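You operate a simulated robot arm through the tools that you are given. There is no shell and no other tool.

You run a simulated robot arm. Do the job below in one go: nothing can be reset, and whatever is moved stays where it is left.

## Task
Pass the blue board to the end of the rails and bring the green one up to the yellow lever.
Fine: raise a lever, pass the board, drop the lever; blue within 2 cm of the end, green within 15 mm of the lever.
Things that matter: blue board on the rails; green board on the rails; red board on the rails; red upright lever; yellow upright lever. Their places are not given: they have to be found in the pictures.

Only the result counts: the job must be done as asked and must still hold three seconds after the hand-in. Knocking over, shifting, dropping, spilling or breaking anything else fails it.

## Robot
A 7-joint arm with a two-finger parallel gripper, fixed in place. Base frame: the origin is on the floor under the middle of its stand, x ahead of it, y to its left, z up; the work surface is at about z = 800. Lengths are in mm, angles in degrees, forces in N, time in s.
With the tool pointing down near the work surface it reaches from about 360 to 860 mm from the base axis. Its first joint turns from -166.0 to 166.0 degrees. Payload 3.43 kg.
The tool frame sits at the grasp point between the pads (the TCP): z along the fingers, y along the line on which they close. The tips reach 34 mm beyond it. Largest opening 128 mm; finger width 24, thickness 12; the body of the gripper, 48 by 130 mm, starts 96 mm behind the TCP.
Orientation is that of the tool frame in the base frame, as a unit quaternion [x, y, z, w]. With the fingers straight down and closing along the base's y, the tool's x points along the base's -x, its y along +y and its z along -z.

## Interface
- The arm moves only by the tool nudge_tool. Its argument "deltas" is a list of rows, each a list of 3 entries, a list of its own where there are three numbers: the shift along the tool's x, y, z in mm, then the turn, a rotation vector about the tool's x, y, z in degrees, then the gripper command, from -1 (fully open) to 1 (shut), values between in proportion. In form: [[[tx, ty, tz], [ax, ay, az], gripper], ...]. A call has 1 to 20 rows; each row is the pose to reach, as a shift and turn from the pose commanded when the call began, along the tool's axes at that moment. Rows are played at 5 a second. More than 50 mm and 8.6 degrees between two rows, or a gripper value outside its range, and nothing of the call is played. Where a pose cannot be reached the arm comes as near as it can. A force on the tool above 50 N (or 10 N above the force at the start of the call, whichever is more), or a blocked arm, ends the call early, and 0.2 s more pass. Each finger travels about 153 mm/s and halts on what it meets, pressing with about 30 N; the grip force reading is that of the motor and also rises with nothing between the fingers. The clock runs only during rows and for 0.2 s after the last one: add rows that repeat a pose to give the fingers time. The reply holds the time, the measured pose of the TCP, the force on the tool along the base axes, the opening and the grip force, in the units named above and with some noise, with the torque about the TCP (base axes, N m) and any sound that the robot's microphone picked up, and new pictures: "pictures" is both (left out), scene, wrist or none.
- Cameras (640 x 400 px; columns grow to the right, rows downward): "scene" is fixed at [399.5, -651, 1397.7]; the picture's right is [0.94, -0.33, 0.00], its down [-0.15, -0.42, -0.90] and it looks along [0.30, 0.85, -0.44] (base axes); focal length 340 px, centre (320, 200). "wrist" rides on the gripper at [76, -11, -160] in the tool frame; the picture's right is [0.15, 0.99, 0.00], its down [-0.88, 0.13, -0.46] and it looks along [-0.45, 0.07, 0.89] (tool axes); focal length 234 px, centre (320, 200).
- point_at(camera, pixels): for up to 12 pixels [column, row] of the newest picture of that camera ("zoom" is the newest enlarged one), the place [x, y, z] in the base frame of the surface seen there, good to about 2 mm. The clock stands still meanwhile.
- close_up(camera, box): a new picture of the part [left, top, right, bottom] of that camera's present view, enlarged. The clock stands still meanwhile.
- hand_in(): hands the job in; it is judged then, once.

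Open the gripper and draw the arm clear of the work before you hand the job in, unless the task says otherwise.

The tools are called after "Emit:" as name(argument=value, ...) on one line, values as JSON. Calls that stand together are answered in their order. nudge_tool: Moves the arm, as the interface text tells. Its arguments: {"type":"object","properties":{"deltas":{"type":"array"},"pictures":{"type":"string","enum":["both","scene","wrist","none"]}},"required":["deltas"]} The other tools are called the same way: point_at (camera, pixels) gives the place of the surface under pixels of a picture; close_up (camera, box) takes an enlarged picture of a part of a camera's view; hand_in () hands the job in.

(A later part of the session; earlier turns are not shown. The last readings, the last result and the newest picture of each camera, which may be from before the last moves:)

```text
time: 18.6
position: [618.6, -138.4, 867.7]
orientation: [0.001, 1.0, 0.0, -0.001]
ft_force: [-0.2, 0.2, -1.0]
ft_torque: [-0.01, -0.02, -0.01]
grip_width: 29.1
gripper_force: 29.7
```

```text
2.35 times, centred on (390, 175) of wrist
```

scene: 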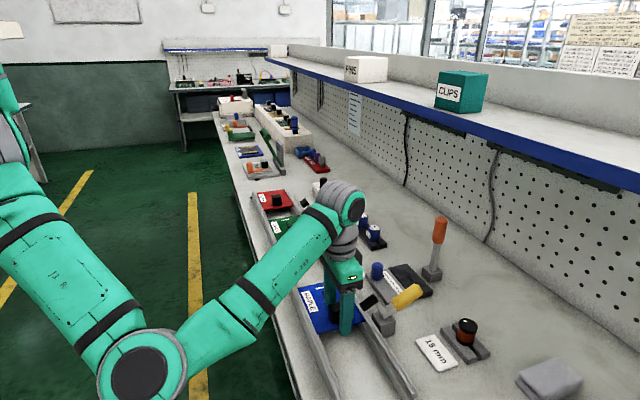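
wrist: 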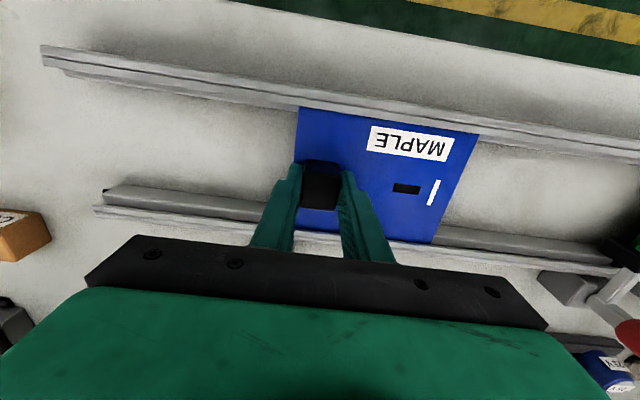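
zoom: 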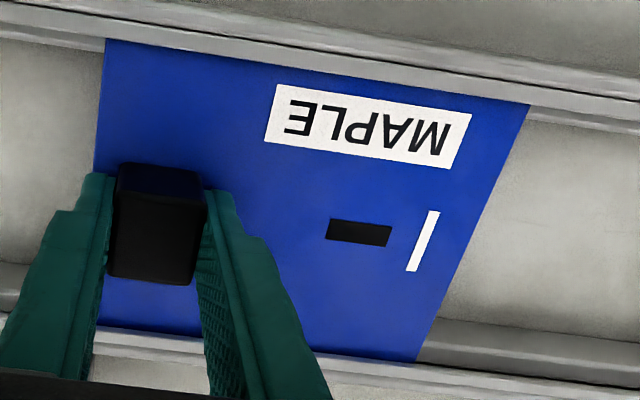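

Front edge is about 24 mm ahead of the TCP (-162), rear at about -16. I slide the board 160 mm toward -y in small steps and then check.

Emit:
nudge_tool(deltas=[[[0, -5, 0], [0, 0, 0], 1], [[0, -15, 0], [0, 0, 0], 1], [[0, -27, 0], [0, 0, 0], 1], [[0, -39, 0], [0, 0, 0], 1], [[0, -51, 0], [0, 0, 0], 1], [[0, -63, 0], [0, 0, 0], 1], [[0, -75, 0], [0, 0, 0], 1], [[0, -87, 0], [0, 0, 0], 1], [[0, -99, 0], [0, 0, 0], 1], [[0, -111, 0], [0, 0, 0], 1], [[0, -123, 0], [0, 0, 0], 1], [[0, -135, 0], [0, 0, 0], 1], [[0, -147, 0], [0, 0, 0], 1], [[0, -155, 0], [0, 0, 0], 1], [[0, -160, 0], [0, 0, 0], 1], [[0, -160, 0], [0, 0, 0], 1]])

Emit:
close_up(camera="scene", box=[280, 260, 440, 400])

```text
time: 22.0
position: [618.6, -296.7, 869.4]
orientation: [0.0, 1.0, 0.0, 0.0]
ft_force: [0.5, 0.6, -0.7]
ft_torque: [-0.04, 0.03, -0.02]
grip_width: 29.2
gripper_force: 29.8
```

scene: 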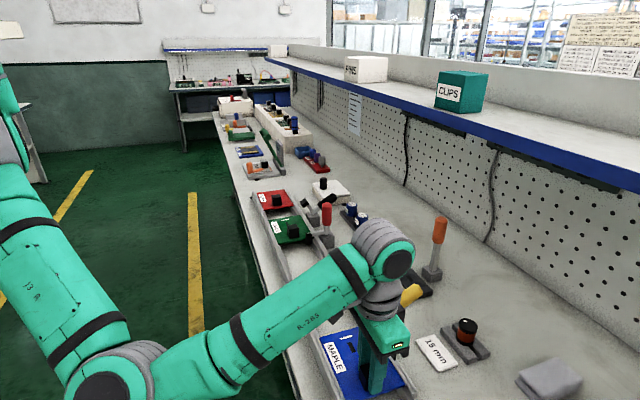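
wrist: 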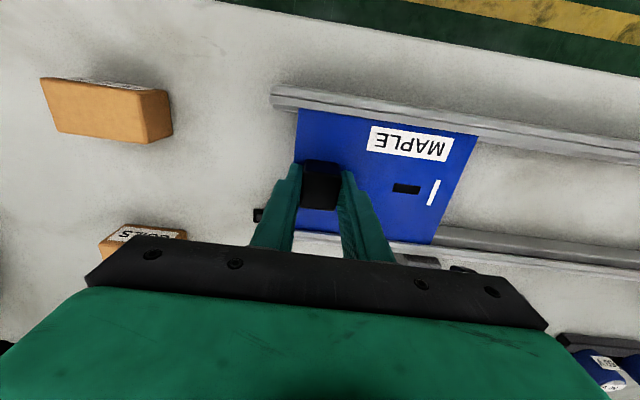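

```text
2.86 times, centred on (360, 330) of scene
```

zoom: 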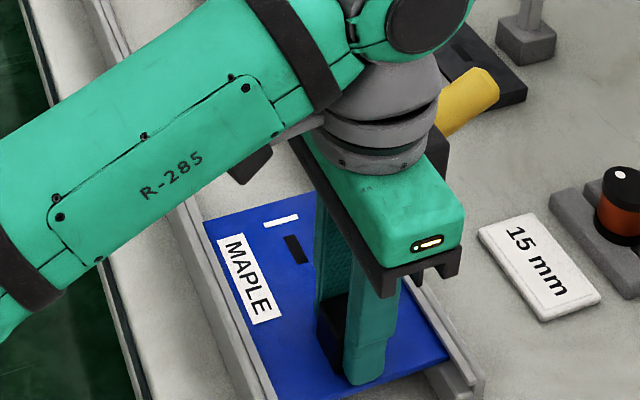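

The board slid smoothly. I measure its front edge against the rail end in the wrist view and its rear edge against the gate.

Emit:
point_at(camera="wrist", pixels=[[300, 115], [300, 125], [299, 140], [272, 90], [272, 100], [275, 105], [475, 140], [468, 155], [288, 110], [284, 108]])

Emit:
close_up(camera="wrist", box=[240, 70, 360, 260])

Emit:
close_up(camera="wrist", box=[380, 100, 520, 300])

```text
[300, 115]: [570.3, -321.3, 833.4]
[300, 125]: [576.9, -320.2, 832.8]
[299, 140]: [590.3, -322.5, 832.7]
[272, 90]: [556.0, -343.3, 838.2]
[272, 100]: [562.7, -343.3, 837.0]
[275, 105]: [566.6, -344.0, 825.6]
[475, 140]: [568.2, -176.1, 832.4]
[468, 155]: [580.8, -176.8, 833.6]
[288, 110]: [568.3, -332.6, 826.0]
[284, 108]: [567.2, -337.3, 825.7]
```

```text
2.11 times, centred on (300, 165) of wrist
```

zoom: 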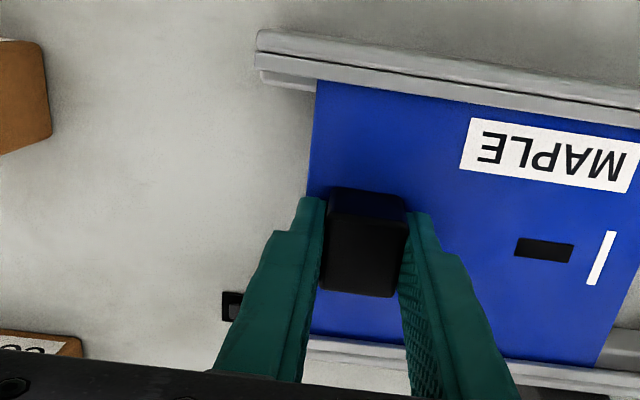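

```text
2.00 times, centred on (450, 200) of wrist
```

zoom: 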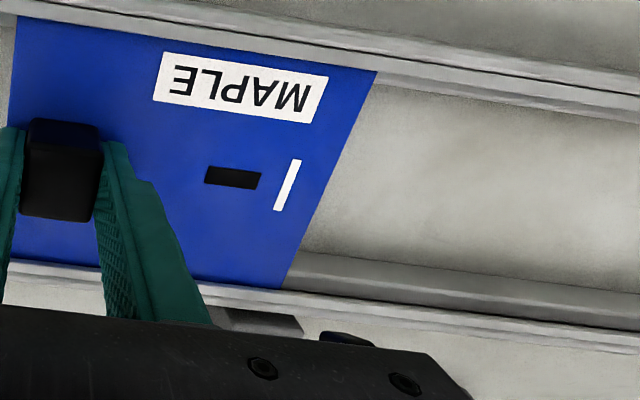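

Front edge is at y≈-321.5, rail end at ≈-343.5, rear edge ≈-176. I slide another 16 mm so that the front is about 6 mm from the end and the rear clears the gate (y -183…-170).

Emit:
nudge_tool(deltas=[[[0, -5, 0], [0, 0, 0], 1], [[0, -10, 0], [0, 0, 0], 1], [[0, -14, 0], [0, 0, 0], 1], [[0, -16, 0], [0, 0, 0], 1], [[0, -16, 0], [0, 0, 0], 1], [[0, -16, 0], [0, 0, 0], 1]])

Emit:
point_at(camera="wrist", pixels=[[300, 115], [300, 125], [299, 140], [475, 140], [468, 155], [464, 165]])

Emit:
close_up(camera="wrist", box=[260, 70, 340, 150])

```text
time: 23.4
position: [618.8, -313.6, 869.5]
orientation: [0.0, 1.0, 0.0, 0.001]
ft_force: [0.4, 0.0, -0.1]
ft_torque: [-0.03, -0.02, -0.02]
grip_width: 29.2
gripper_force: 29.5
```

scene: 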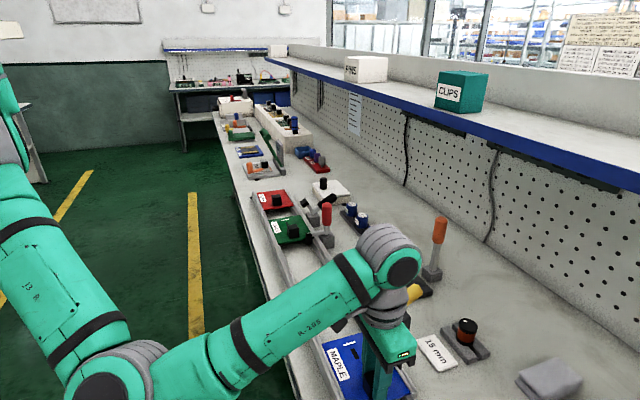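
wrist: 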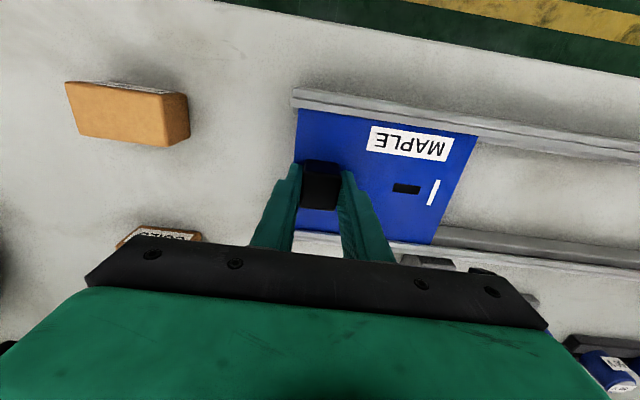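

```text
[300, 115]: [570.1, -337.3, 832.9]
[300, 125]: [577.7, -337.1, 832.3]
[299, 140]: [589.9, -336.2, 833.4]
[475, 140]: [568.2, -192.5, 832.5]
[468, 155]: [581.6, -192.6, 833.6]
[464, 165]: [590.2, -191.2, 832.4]
```

```text
5.00 times, centred on (300, 110) of wrist
```

zoom: 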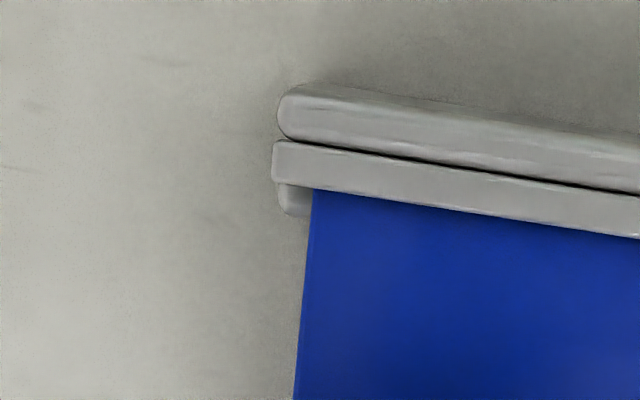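

The front edge is at -337 (≈6 mm from the end), the rear at -192, clear of the gate. I release the knob, rise straight up, and travel to the +x side of the yellow lever with closed fingers.

Emit:
nudge_tool(deltas=[[[0, 0, 0], [0, 0, 0], 0.1], [[0, 0, 0], [0, 0, 0], 0], [[0, 0, -20], [0, 0, 0], 0], [[0, 0, -60], [0, 0, 0], 0], [[0, 0, -100], [0, 0, 0], 0], [[0, 0, -145], [0, 0, 0], 0.5], [[-34, 23, -145], [0, 0, 0], 1], [[-68, 46, -145], [0, 0, 0], 1], [[-102, 69, -145], [0, 0, 0], 1], [[-136, 92, -145], [0, 0, 0], 1], [[-170, 115, -145], [0, 0, 0], 1], [[-203, 137, -145], [0, 0, 0], 1], [[-203, 137, -145], [0, 0, 0], 1]])

Emit:
close_up(camera="scene", box=[280, 240, 460, 400])

```text
time: 26.2
position: [821.8, -178.3, 1014.6]
orientation: [0.001, 1.0, -0.001, -0.001]
ft_force: [0.5, 0.9, 0.2]
ft_torque: [0.0, 0.01, 0.01]
grip_width: 0.0
gripper_force: 29.8
```

scene: 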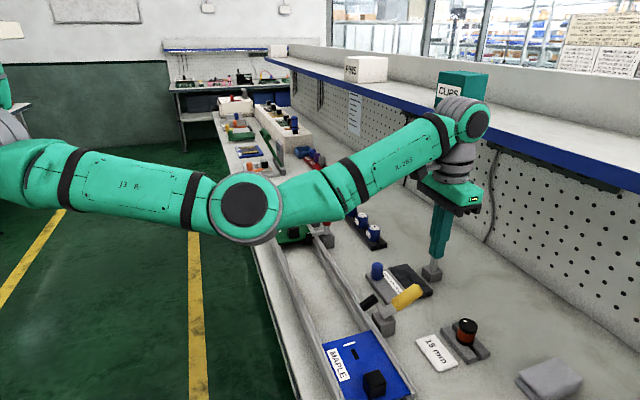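
wrist: 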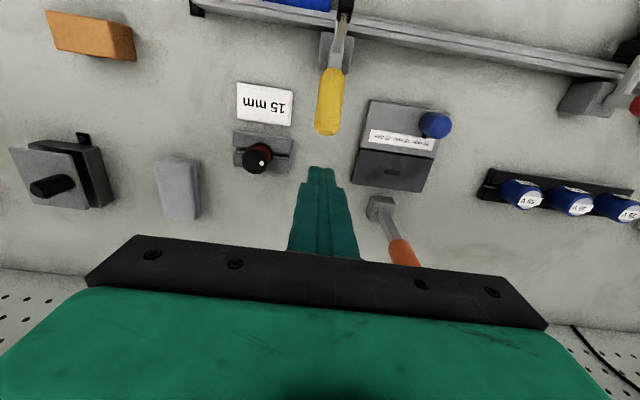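

```text
2.50 times, centred on (370, 320) of scene
```

zoom: 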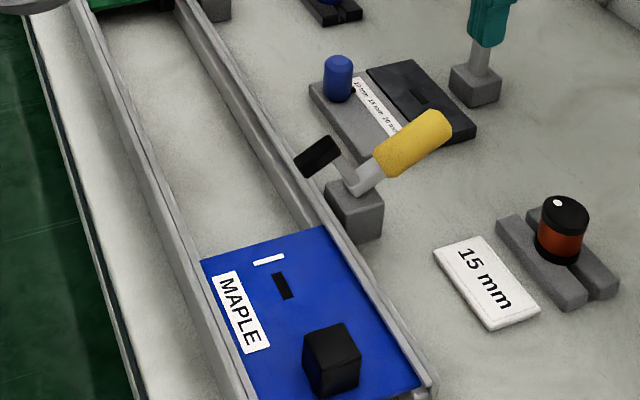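

The board sits as placed. I measure the tilted handle's end before lowering on its +x side.

Emit:
point_at(camera="zoom", pixels=[[442, 118], [448, 130], [430, 112], [385, 165], [320, 155], [305, 170], [355, 188]])

Emit:
point_at(camera="wrist", pixels=[[327, 130], [318, 125], [337, 125], [328, 100], [333, 70]])

```text
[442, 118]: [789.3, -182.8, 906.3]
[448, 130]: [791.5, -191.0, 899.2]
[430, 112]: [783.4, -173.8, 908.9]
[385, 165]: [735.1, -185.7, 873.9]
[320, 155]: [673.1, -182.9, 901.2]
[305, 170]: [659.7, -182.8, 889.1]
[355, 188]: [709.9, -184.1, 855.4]
```

```text
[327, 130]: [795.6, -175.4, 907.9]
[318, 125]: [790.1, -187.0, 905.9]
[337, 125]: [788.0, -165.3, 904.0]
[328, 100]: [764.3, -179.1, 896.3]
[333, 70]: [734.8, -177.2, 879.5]
```

The handle end reaches x≈798; my fingers' near face is at x≈810. I lower 97 mm there, then look at the force.

Emit:
nudge_tool(deltas=[[[0, 1, 30], [0, 0, 0], 1], [[0, 2, 60], [0, 0, 0], 1], [[0, 2, 85], [0, 0, 0], 1], [[0, 2, 97], [0, 0, 0], 1], [[0, 2, 97], [0, 0, 0], 1]])

Emit:
close_up(camera="scene", box=[320, 220, 460, 340])

```text
time: 27.4
position: [823.8, -175.9, 917.2]
orientation: [0.002, 1.0, 0.001, -0.001]
ft_force: [-0.9, 0.0, 0.2]
ft_torque: [0.07, -0.01, 0.0]
grip_width: 0.0
gripper_force: 30.2
```

scene: 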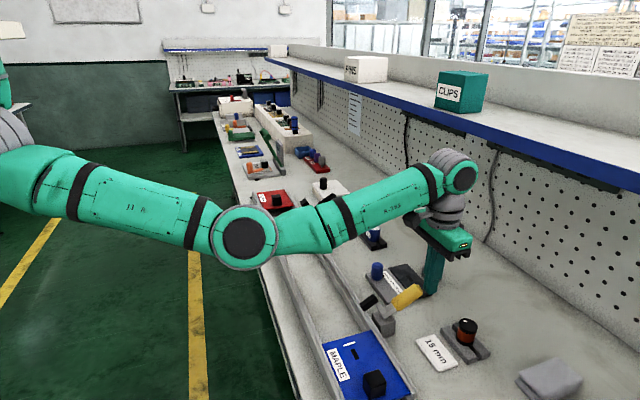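
wrist: 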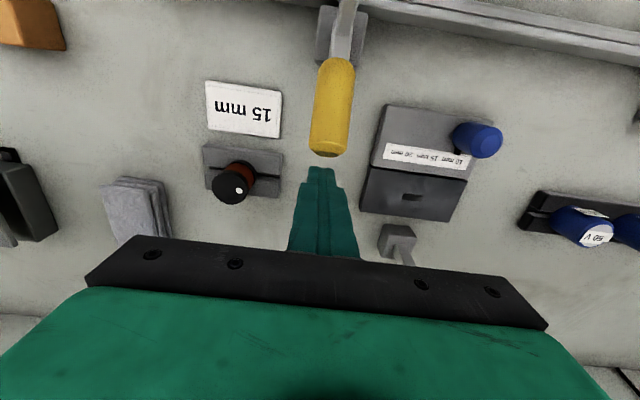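

```text
3.33 times, centred on (390, 280) of scene
```

zoom: 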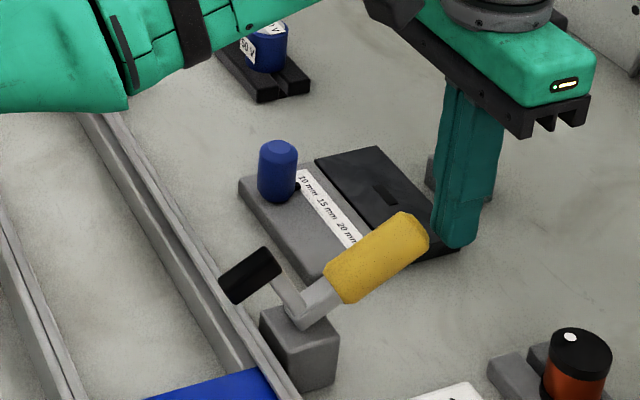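

Everything is clear. I push toward -x to bring the lever upright, first 60 mm.

Emit:
nudge_tool(deltas=[[[8, 0, 0], [0, 0, 0], 1], [[14, 0, 0], [0, 0, 0], 1], [[20, 0, 0], [0, 0, 0], 1], [[26, 0, 0], [0, 0, 0], 1], [[32, 0, 0], [0, 0, 0], 1], [[38, 0, 0], [0, 0, 0], 1], [[44, 0, 0], [0, 0, 0], 1], [[50, 0, 0], [0, 0, 0], 1], [[56, 0, 0], [0, 0, 0], 1], [[60, 0, 0], [0, 0, 0], 1], [[60, 0, 0], [0, 0, 0], 1]])

Emit:
close_up(camera="scene", box=[320, 220, 460, 340])

```text
time: 29.1
position: [780.2, -177.1, 924.2]
orientation: [0.001, 1.0, -0.001, 0.007]
ft_force: [1.2, -2.0, 2.2]
ft_torque: [-0.01, 0.04, 0.0]
grip_width: 0.0
gripper_force: 29.6
stopped in row 8: the force on the tool passed its limit at 54 N (the readings are from after the stop); the commanded pose is now the measured one
```

scene: 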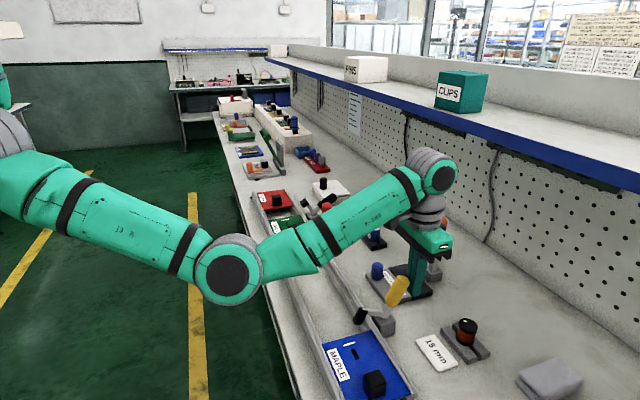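
wrist: 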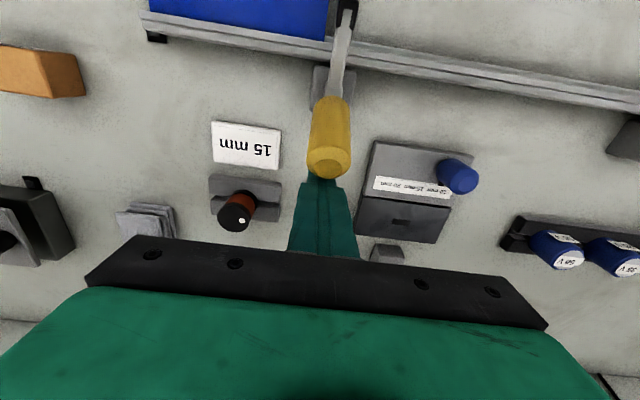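

```text
3.33 times, centred on (390, 280) of scene
```

zoom: 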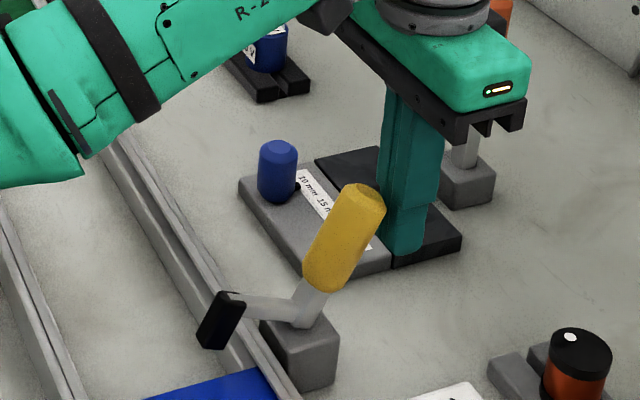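

The push tripped the force limit with the lever at about 25°. From here I go on slower in 3–4 mm rows.

Emit:
nudge_tool(deltas=[[[3, 0, 0], [0, 0, 0], 1], [[6, 0, 0], [0, 0, 0], 1], [[9, 0, 0], [0, 0, 0], 1], [[12, 0, 0], [0, 0, 0], 1], [[15, 0, 0], [0, 0, 0], 1], [[18, 0, 0], [0, 0, 0], 1], [[21, 0, 0], [0, 0, 0], 1], [[24, 0, 0], [0, 0, 0], 1], [[24, 0, 0], [0, 0, 0], 1]])

Emit:
close_up(camera="scene", box=[320, 220, 460, 340])

```text
time: 30.0
position: [772.3, -176.6, 928.9]
orientation: [0.0, 1.0, -0.003, 0.012]
ft_force: [0.8, 1.1, 4.3]
ft_torque: [0.04, 0.04, -0.01]
grip_width: 0.1
gripper_force: 29.8
stopped in row 4: the force on the tool passed its limit at 54 N (the readings are from after the stop); the commanded pose is now the measured one
```

scene: 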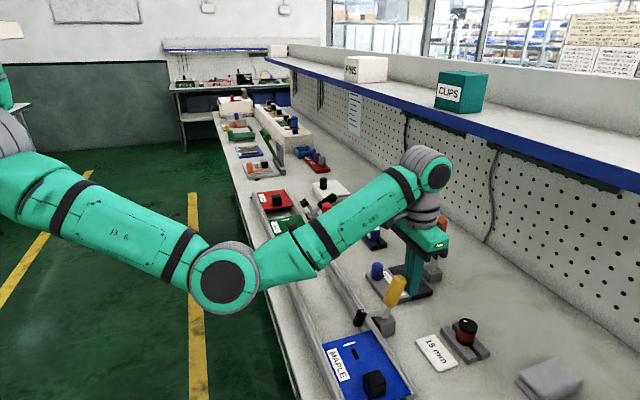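
wrist: 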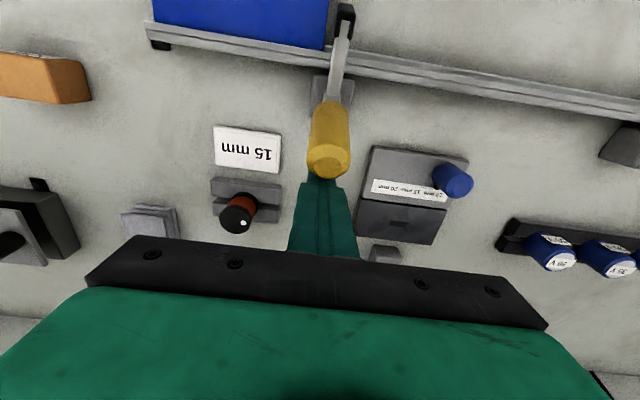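

```text
3.33 times, centred on (390, 280) of scene
```

zoom: 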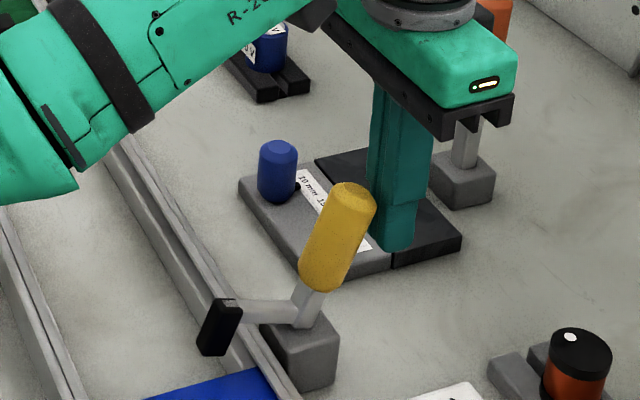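

The jam comes from friction as the handle end slides up along my finger while I move purely sideways. I follow the arc instead (rising while moving -x) and take out the 1.4° tilt of the tool.

Emit:
nudge_tool(deltas=[[[3, 0, -1.8], [-0.1, 0.4, 0], 1], [[6, 0, -3.4], [-0.2, 0.8, 0], 1], [[9, 0, -4.8], [-0.3, 1.2, 0], 1], [[11.6, 0, -6], [-0.3, 1.4, 0], 1], [[14.5, 0, -7.2], [-0.3, 1.4, 0], 1], [[17, 0, -8.3], [-0.3, 1.4, 0], 1], [[19.5, 0, -9.2], [-0.3, 1.4, 0], 1], [[19.5, 0, -9.2], [-0.3, 1.4, 0], 1]])

Emit:
close_up(camera="scene", box=[320, 220, 460, 340])

```text
time: 31.8
position: [753.3, -177.8, 936.7]
orientation: [0.001, 1.0, 0.0, 0.0]
ft_force: [-0.1, -0.5, -0.8]
ft_torque: [-0.02, 0.01, 0.0]
grip_width: 0.1
gripper_force: 29.9
```

scene: 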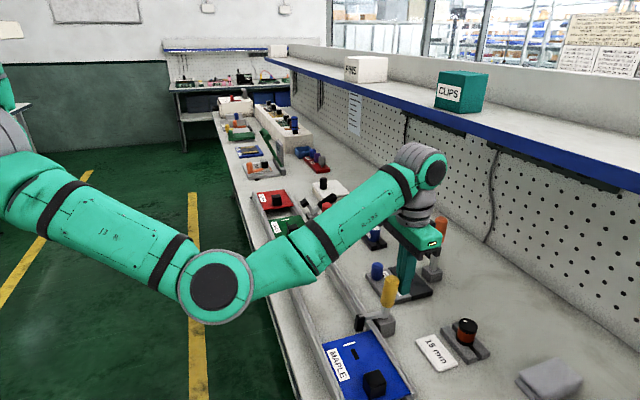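
wrist: 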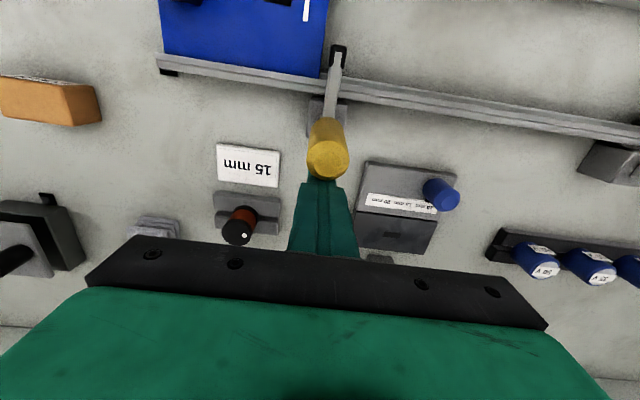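

```text
3.33 times, centred on (390, 280) of scene
```

zoom: 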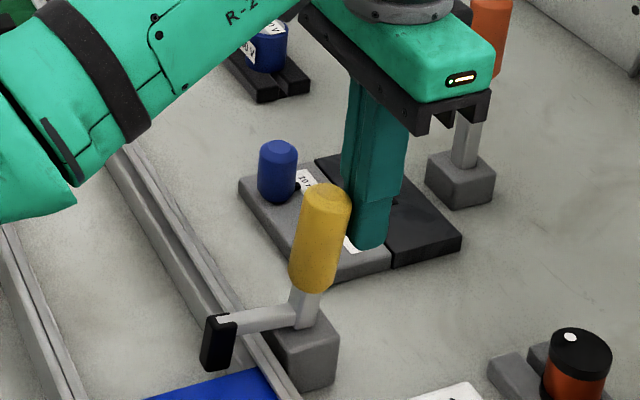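

Following the arc works with no load; about 8° remain. I continue to the upright stop and push until a clear reaction appears.

Emit:
nudge_tool(deltas=[[[3, 0, -1], [0, 0, 0], 1], [[6, 0, -1.7], [0, 0, 0], 1], [[9, 0, -2.3], [0, 0, 0], 1], [[12, 0, -2.8], [0, 0, 0], 1], [[14, 0, -3], [0, 0, 0], 1], [[16, 0, -3], [0, 0, 0], 1], [[17.5, 0, -3], [0, 0, 0], 1], [[17.5, 0, -3], [0, 0, 0], 1]])

Emit:
close_up(camera="scene", box=[320, 220, 460, 340])

```text
time: 33.4
position: [741.2, -176.1, 940.7]
orientation: [0.001, 1.0, 0.0, 0.008]
ft_force: [22.5, -1.6, -6.5]
ft_torque: [0.0, 0.01, -0.01]
grip_width: 0.0
gripper_force: 29.5
stopped in row 7: the force on the tool passed its limit at 53 N (the readings are from after the stop); the commanded pose is now the measured one
```

scene: 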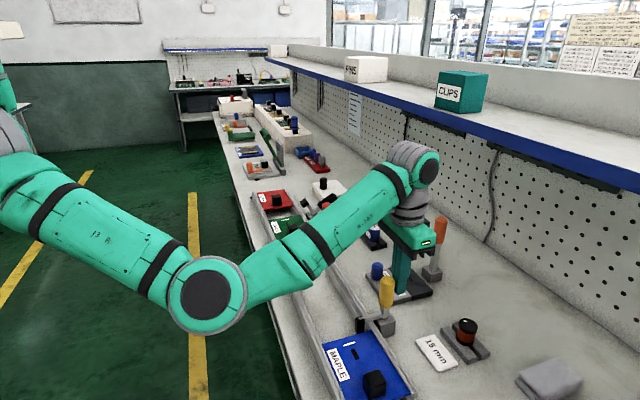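
wrist: 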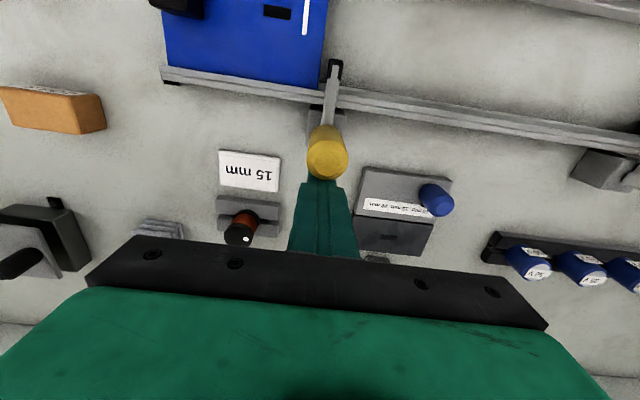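

```text
3.33 times, centred on (390, 280) of scene
```

zoom: 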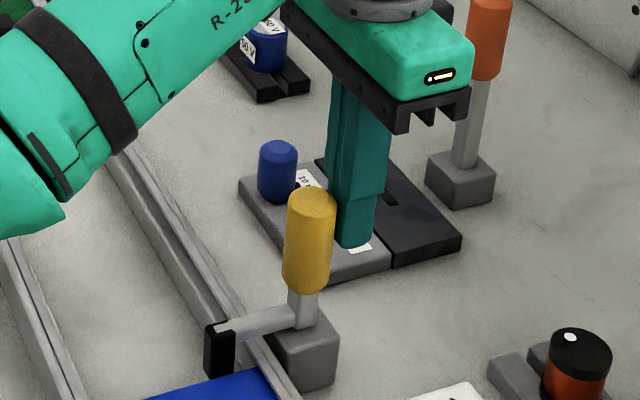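

The lever looks upright with a firm stop. I back off and verify handle and gate against the first measurements.

Emit:
nudge_tool(deltas=[[[-10, 0, 0], [0, 0.9, 0], 1], [[-20, 0, -20], [0, 0.9, 0], 1], [[-20, 0, -55], [0, 0.9, 0], 1], [[-20, 0, -90], [0, 0.9, 0], 1], [[-20, 0, -90], [0, 0.9, 0], 1]])

Emit:
close_up(camera="scene", box=[360, 265, 410, 345])

Emit:
point_at(camera="zoom", pixels=[[335, 68], [300, 150], [360, 150], [325, 190], [320, 240], [345, 265], [330, 320], [265, 260], [205, 265], [190, 305], [210, 310], [190, 264]])

```text
time: 34.6
position: [756.7, -178.0, 1033.0]
orientation: [0.0, 1.0, -0.001, -0.002]
ft_force: [-0.5, -0.3, -0.7]
ft_torque: [0.0, 0.03, 0.02]
grip_width: 0.2
gripper_force: 30.4
```

scene: 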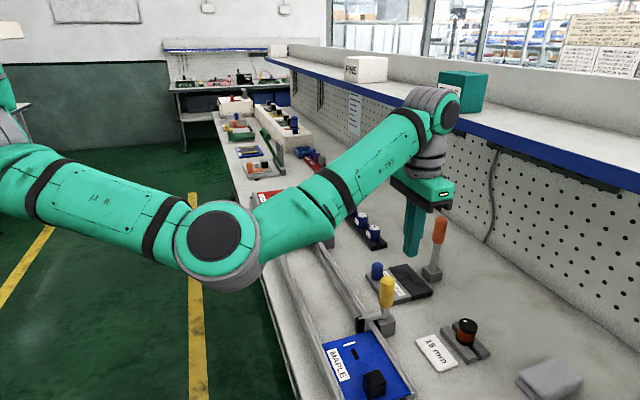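
wrist: 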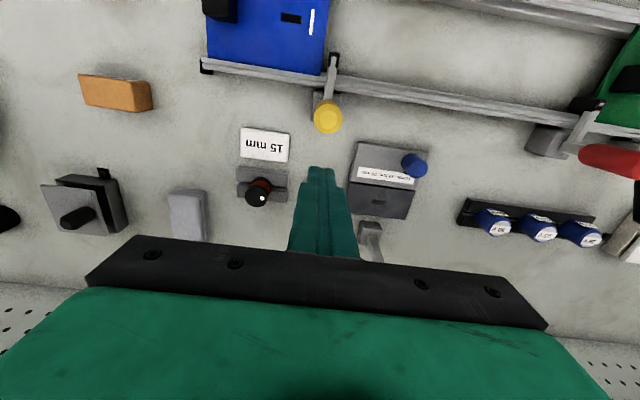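

```text
5.00 times, centred on (385, 305) of scene
```

zoom: 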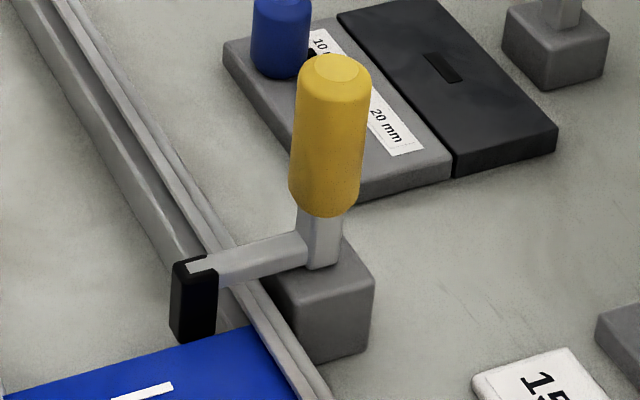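

```text
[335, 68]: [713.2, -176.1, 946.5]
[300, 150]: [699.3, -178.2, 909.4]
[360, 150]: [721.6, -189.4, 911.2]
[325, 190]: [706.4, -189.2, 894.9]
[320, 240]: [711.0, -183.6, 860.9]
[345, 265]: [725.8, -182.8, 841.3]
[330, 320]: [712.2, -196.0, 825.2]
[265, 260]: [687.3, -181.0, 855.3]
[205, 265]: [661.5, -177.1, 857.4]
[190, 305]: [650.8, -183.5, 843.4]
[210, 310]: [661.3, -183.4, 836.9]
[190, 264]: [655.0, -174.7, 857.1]
```

The yellow lever is back exactly where it was (same points within 1 mm). I now travel to above the red lever's -x side.

Emit:
nudge_tool(deltas=[[[9, 39, -5], [0, 0, 0], 1], [[18, 78, -10], [0, 0, 0], 1], [[27, 117, -15], [0, 0, 0], 1], [[36, 156, -20], [0, 0, 0], 1], [[45, 195, -25], [0, 0, 0], 1], [[54, 234, -27], [0, 0, 0], 1], [[63, 273, -27], [0, 0, 0], 1], [[72, 312, -27], [0, 0, 0], 1], [[81, 350, -27], [0, 0, 0], 1], [[81, 350, -27], [0, 0, 0], 1]])

Emit:
close_up(camera="scene", box=[240, 170, 400, 290])

```text
time: 36.8
position: [677.2, 173.1, 1056.5]
orientation: [0.002, 1.0, 0.0, -0.002]
ft_force: [0.2, 0.1, 0.3]
ft_torque: [0.01, 0.02, -0.01]
grip_width: 0.2
gripper_force: 29.5
```

scene: 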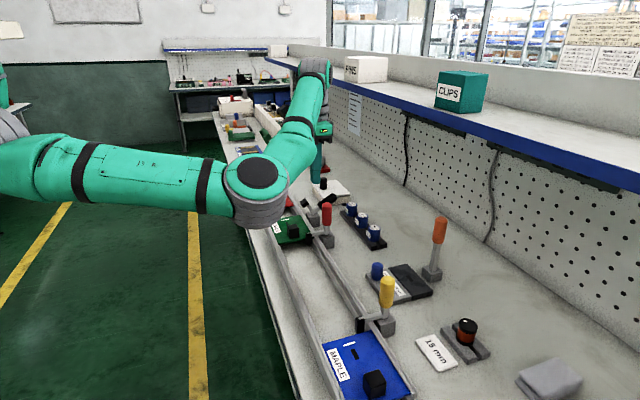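
wrist: 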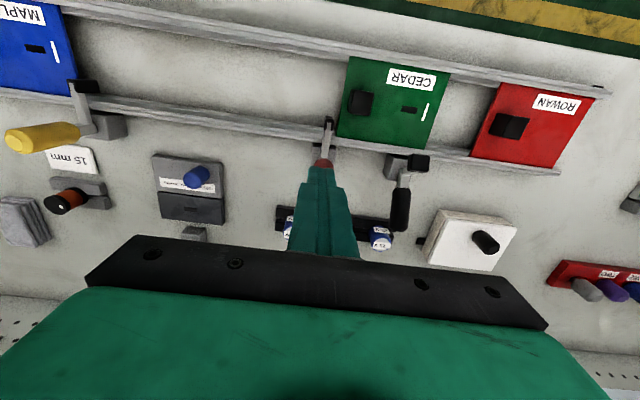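

```text
3.33 times, centred on (320, 230) of scene
```

zoom: 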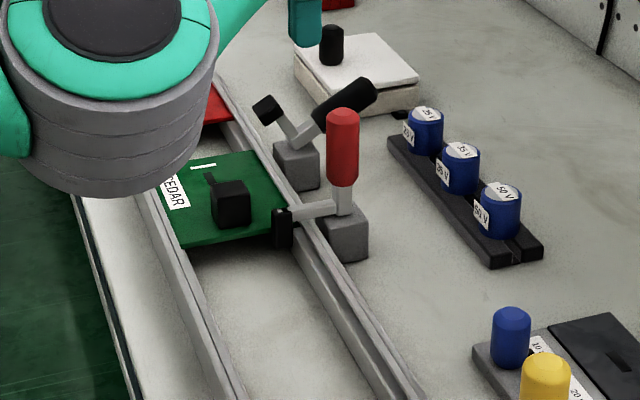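

I measure the red lever, its gate, the capacitors near its swing, and the green knob on this zoom.

Emit:
point_at(camera="zoom", pixels=[[342, 115], [330, 150], [355, 150], [342, 175], [344, 200], [315, 208], [283, 230], [282, 210], [425, 115], [460, 152], [500, 192], [232, 190]])

Emit:
point_at(camera="wrist", pixels=[[324, 160], [329, 125], [329, 140], [336, 133], [343, 70], [438, 100], [352, 98], [370, 98], [362, 95], [400, 215], [405, 185], [415, 163]])

```text
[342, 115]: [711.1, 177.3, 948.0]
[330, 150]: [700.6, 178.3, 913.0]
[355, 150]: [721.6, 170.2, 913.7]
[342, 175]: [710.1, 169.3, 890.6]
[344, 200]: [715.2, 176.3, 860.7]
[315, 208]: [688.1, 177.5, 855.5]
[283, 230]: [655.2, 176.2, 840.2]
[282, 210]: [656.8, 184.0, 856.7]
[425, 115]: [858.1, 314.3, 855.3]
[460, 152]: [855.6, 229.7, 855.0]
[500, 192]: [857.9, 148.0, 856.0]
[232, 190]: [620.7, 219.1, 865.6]
```

```text
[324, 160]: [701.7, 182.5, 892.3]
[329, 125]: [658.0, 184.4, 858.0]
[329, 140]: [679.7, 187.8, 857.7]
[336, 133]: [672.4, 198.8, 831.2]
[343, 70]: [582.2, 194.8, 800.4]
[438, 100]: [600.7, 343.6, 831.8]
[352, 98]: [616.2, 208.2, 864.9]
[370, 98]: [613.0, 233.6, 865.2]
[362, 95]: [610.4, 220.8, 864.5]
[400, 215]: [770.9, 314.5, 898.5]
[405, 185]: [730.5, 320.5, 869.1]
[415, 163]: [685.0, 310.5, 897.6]
```

Red handle axis ≈ (711,183); capacitors at x≈858, z≤856 are out of the way. I lower the closed fingers on its -x side (TCP 676,183,956).

Emit:
nudge_tool(deltas=[[[1, 5, 30], [0, 0, 0], 1], [[1, 10, 60], [0, 0, 0], 1], [[1, 10, 85], [0, 0, 0], 1], [[1, 10, 100], [0, 0, 0], 1], [[1, 10, 100], [0, 0, 0], 1]])

Emit:
close_up(camera="scene", box=[280, 170, 380, 270])

```text
time: 38.0
position: [677.3, 182.7, 957.5]
orientation: [0.001, 1.0, 0.0, -0.002]
ft_force: [0.0, 1.1, -0.6]
ft_torque: [0.0, 0.02, -0.01]
grip_width: 0.0
gripper_force: 30.8
```

scene: 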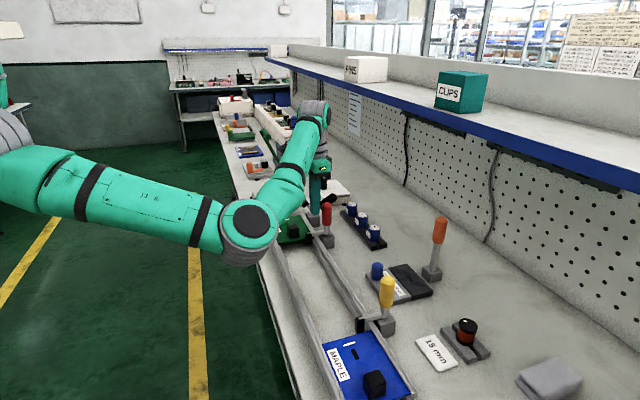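
wrist: 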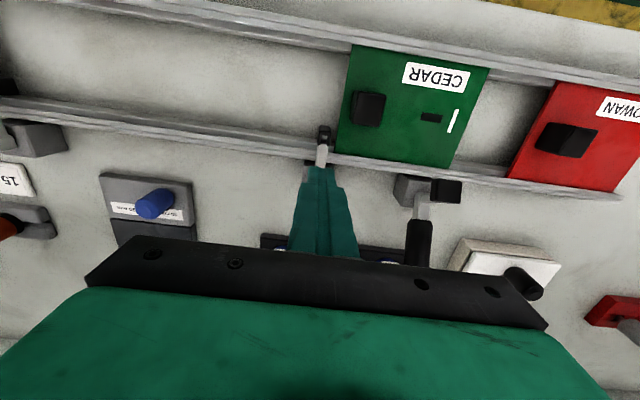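

```text
4.00 times, centred on (330, 220) of scene
```

zoom: 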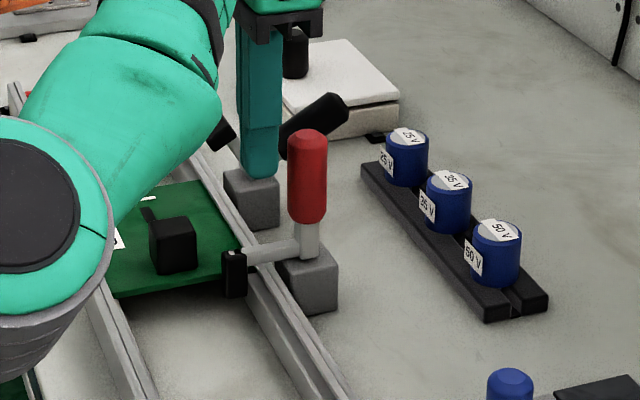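

The finger stands on the -x side of the red handle. I also check how high the elbow housing is, since it hangs over the bench edge.

Emit:
point_at(camera="scene", pixels=[[248, 222], [245, 260], [225, 245], [275, 235], [270, 180], [320, 110], [320, 195], [327, 210]])

```text
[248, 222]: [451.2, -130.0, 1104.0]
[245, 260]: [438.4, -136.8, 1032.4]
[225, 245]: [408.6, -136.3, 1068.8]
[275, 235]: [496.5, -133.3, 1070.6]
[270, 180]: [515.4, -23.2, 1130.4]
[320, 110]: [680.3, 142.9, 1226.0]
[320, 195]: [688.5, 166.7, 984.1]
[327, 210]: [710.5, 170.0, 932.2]
```

The elbow is at z>1030 and well off the bench items. I push the red lever over along the same arc as worked for the yellow one.

Emit:
nudge_tool(deltas=[[[-6, 0, 0], [0, 0, 0], 1], [[-12, 0, 0], [0, 0, 0], 1], [[-17, 0, 0], [0, 0, 0], 1], [[-22, 0, 0], [0, 0, 0], 1], [[-27, 0, 0], [0, 0, 0], 1], [[-32, 0, 0.5], [0, 0, 0], 1], [[-37, 0, 1], [0, 0, 0], 1], [[-42, 0, 2], [0, 0, 0], 1], [[-47, 0, 3], [0, 0, 0], 1], [[-52, 0, 4.5], [0, 0, 0], 1], [[-57, 0, 6], [0, 0, 0], 1], [[-62, 0, 8], [0, 0, 0], 1], [[-67, 0, 10.5], [0, 0, 0], 1], [[-72, 0, 13.5], [0, 0, 0], 1], [[-77, 0, 16], [0, 0, 0], 1], [[-77, 0, 16], [0, 0, 0], 1]])

Emit:
close_up(camera="scene", box=[280, 170, 380, 270])

```text
time: 41.4
position: [754.2, 183.0, 941.1]
orientation: [0.0, 1.0, 0.0, -0.001]
ft_force: [-1.2, 1.2, 1.9]
ft_torque: [0.01, 0.02, 0.0]
grip_width: 0.0
gripper_force: 30.1
```

scene: 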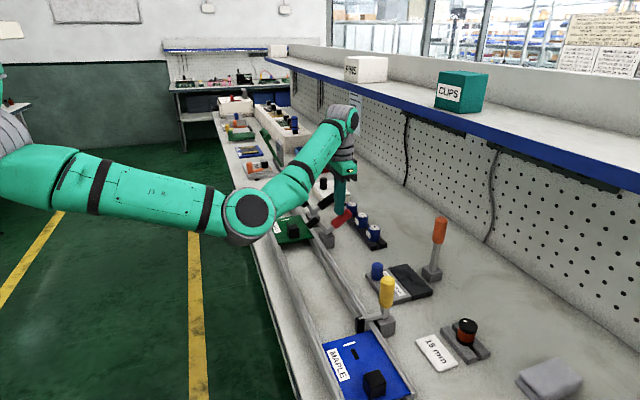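
wrist: 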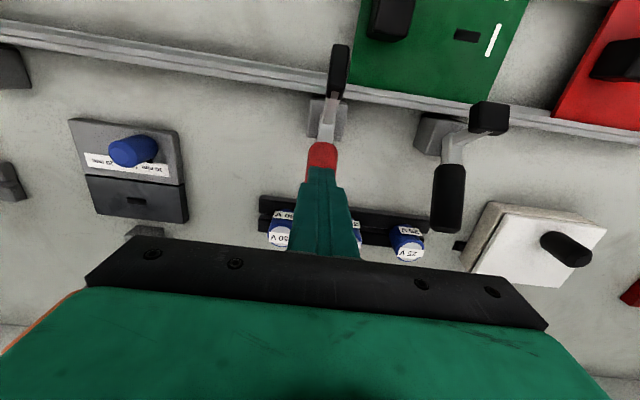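

```text
4.00 times, centred on (330, 220) of scene
```

zoom: 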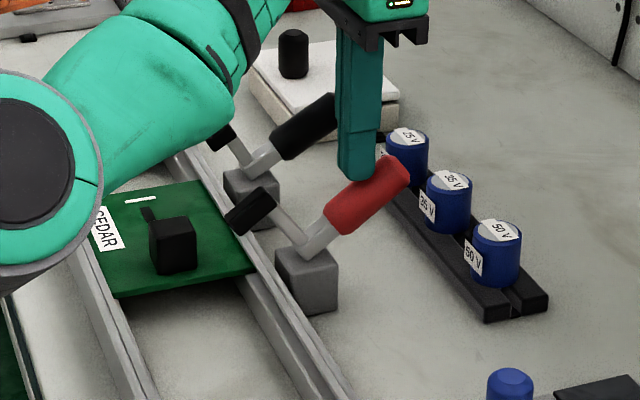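

Smooth: the red lever matches the angle of the open black one. I push the last few mm to its stop as with the yellow lever.

Emit:
nudge_tool(deltas=[[[-3, 0, 2], [0, 0, 0], 1], [[-5.5, 0, 4], [0, 0, 0], 1], [[-7.5, 0, 6], [0, 0, 0], 1], [[-7.5, 0, 6], [0, 0, 0], 1]], pictures="scene")

Emit:
close_up(camera="scene", box=[280, 170, 380, 270])

Emit:
point_at(camera="zoom", pixels=[[400, 170], [405, 185], [335, 230], [300, 250], [232, 218], [250, 230], [175, 232], [262, 190], [150, 220], [195, 225], [130, 296], [245, 272]])

```text
time: 42.4
position: [761.0, 183.0, 936.8]
orientation: [0.0, 1.0, 0.0, -0.002]
ft_force: [-5.3, -0.3, 4.9]
ft_torque: [0.04, 0.11, 0.09]
grip_width: 0.0
gripper_force: 29.4
```

scene: 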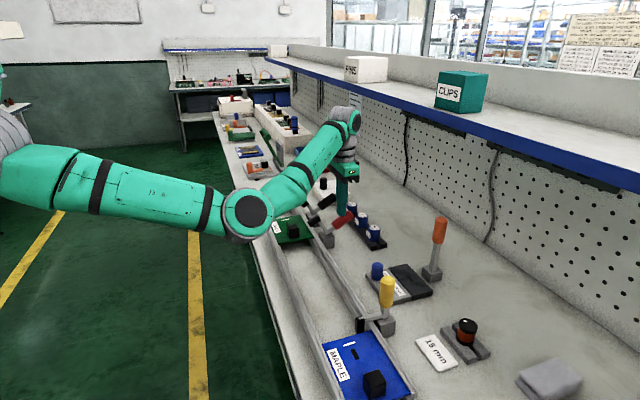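

```text
4.00 times, centred on (330, 220) of scene
```

zoom: 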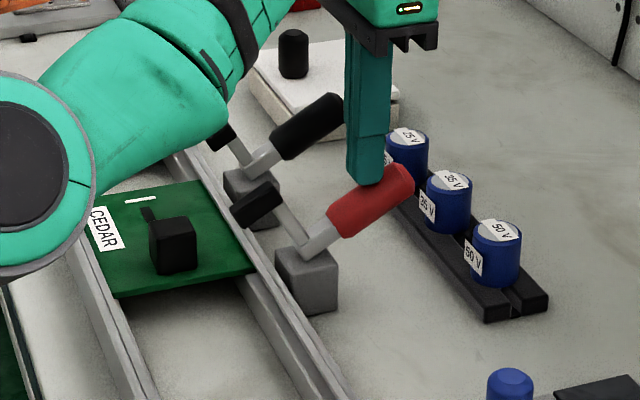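

```text
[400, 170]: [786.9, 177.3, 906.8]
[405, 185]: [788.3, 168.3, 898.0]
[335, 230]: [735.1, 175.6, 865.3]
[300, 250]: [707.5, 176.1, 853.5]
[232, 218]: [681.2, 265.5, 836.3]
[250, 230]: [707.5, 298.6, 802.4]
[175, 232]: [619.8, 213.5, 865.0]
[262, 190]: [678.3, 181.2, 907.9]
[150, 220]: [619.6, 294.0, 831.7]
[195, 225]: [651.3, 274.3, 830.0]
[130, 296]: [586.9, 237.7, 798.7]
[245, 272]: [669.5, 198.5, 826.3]
```

The red gate is up (handle end at (787,·,907)). I lift off and go above the green knob (≈(618.5,221)), opening the fingers.

Emit:
nudge_tool(deltas=[[[2, 0, -37], [0, 0, 0], 1], [[2, 0, -75], [0, 0, 0], 1], [[37, 10, -75], [0, 0, 0], 0.4], [[72, 20, -75], [0, 0, 0], -0.2], [[107, 30, -75], [0, 0, 0], -0.2], [[142.5, 38, -75], [0, 0, 0], -0.2], [[142.5, 38, -75], [0, 0, 0], -0.2]])

Emit:
close_up(camera="wrist", box=[220, 60, 460, 260])

Emit:
point_at(camera="zoom", pixels=[[250, 140], [296, 140], [250, 190], [295, 190], [275, 165], [245, 120], [465, 108], [425, 240], [200, 240], [240, 200], [445, 160]])

```text
time: 44.0
position: [618.5, 220.2, 1011.7]
orientation: [0.001, 1.0, -0.001, -0.002]
ft_force: [-0.5, -0.8, -0.7]
ft_torque: [0.0, 0.03, 0.0]
grip_width: 76.5
gripper_force: 0.0
```

scene: 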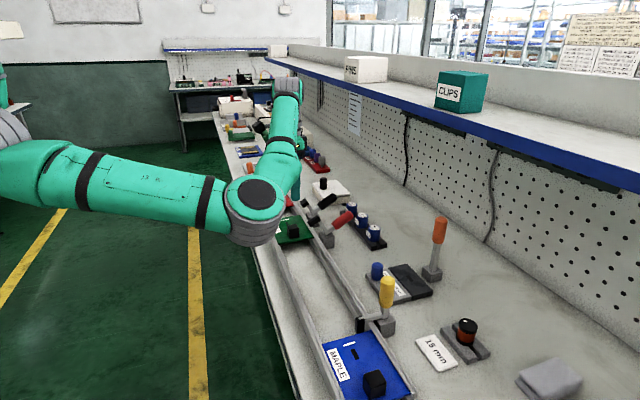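
wrist: 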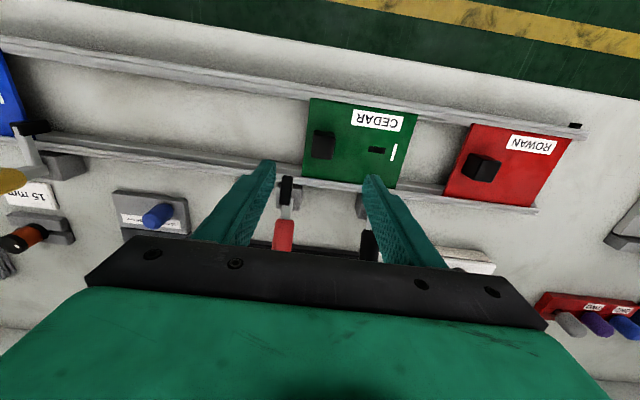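

```text
2.00 times, centred on (340, 160) of wrist
```

zoom: 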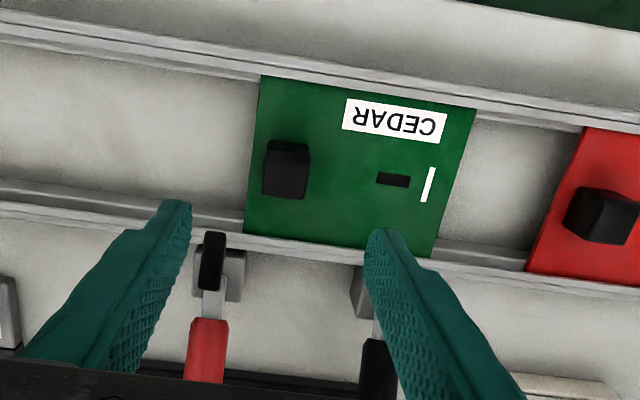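

```text
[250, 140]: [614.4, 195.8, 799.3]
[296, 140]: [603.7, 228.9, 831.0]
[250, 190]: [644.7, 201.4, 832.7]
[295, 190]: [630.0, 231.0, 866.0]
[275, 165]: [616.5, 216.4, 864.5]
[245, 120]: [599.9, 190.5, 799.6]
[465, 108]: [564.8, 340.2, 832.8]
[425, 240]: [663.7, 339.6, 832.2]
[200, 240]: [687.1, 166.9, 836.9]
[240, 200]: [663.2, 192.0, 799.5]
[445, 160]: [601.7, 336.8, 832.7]
```

Green knob centre ≈ (619,222), front edge ≈198. I descend over it to z≈869.

Emit:
nudge_tool(deltas=[[[0, 1.5, 40], [0, 0, 0], -0.2], [[0, 1.5, 80], [0, 0, 0], -0.2], [[0, 1.5, 110], [0, 0, 0], -0.2], [[0, 1.5, 132], [0, 0, 0], -0.2], [[0, 1.5, 142.5], [0, 0, 0], -0.2], [[0, 1.5, 142.5], [0, 0, 0], -0.2]])

Emit:
close_up(camera="wrist", box=[220, 60, 460, 260])

```text
time: 45.4
position: [619.3, 222.0, 868.5]
orientation: [0.0, 1.0, 0.0, -0.003]
ft_force: [-0.1, -0.3, -0.3]
ft_torque: [0.01, -0.01, 0.01]
grip_width: 76.9
gripper_force: 0.0
```

scene: 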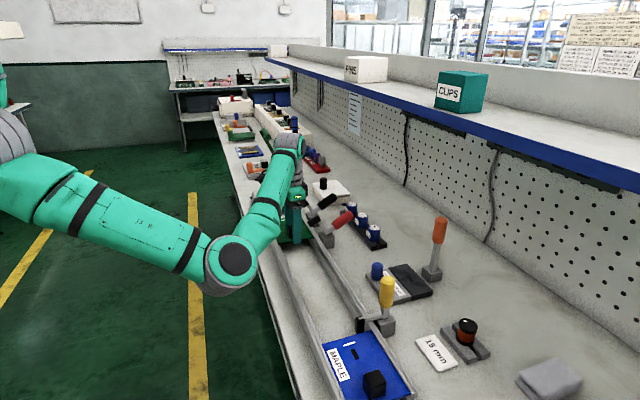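
wrist: 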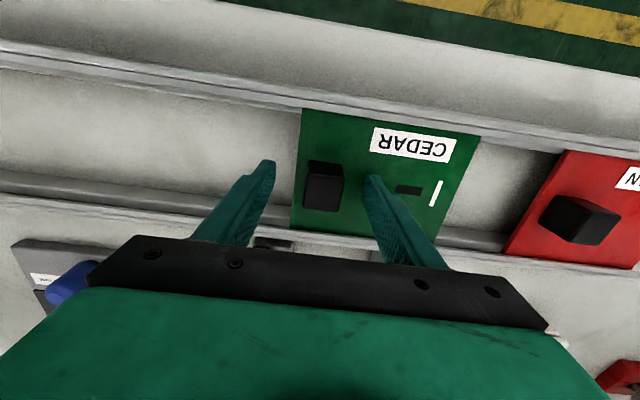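

```text
2.00 times, centred on (340, 160) of wrist
```

zoom: 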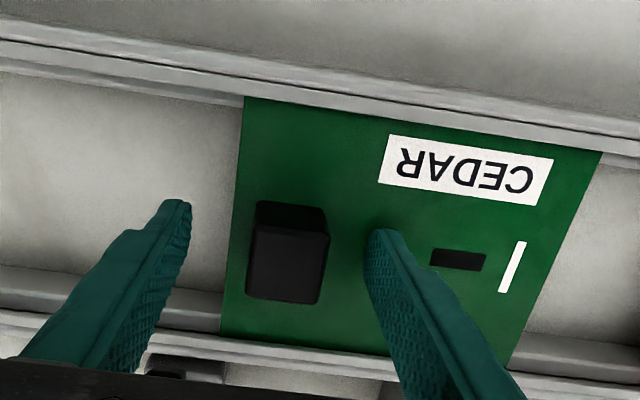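

Fingers straddle the green knob. I close on it and check the grip.

Emit:
nudge_tool(deltas=[[[0, 0, 0], [0, 0, 0], 0.4], [[0, 0, 0], [0, 0, 0], 1], [[0, 0, 0], [0, 0, 0], 1]], pictures="wrist")

Emit:
point_at(camera="wrist", pixels=[[302, 115], [300, 130], [475, 140], [468, 155]])

```text
time: 46.2
position: [617.8, 222.4, 868.5]
orientation: [0.001, 1.0, 0.0, -0.002]
ft_force: [-0.9, 0.0, -0.1]
ft_torque: [0.03, -0.03, 0.01]
grip_width: 29.4
gripper_force: 29.7
```

wrist: 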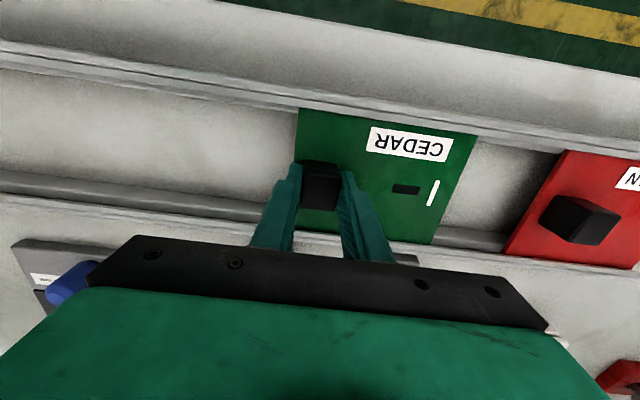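

```text
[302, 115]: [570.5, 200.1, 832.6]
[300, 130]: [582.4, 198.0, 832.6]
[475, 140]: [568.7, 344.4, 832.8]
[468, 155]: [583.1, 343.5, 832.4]
```

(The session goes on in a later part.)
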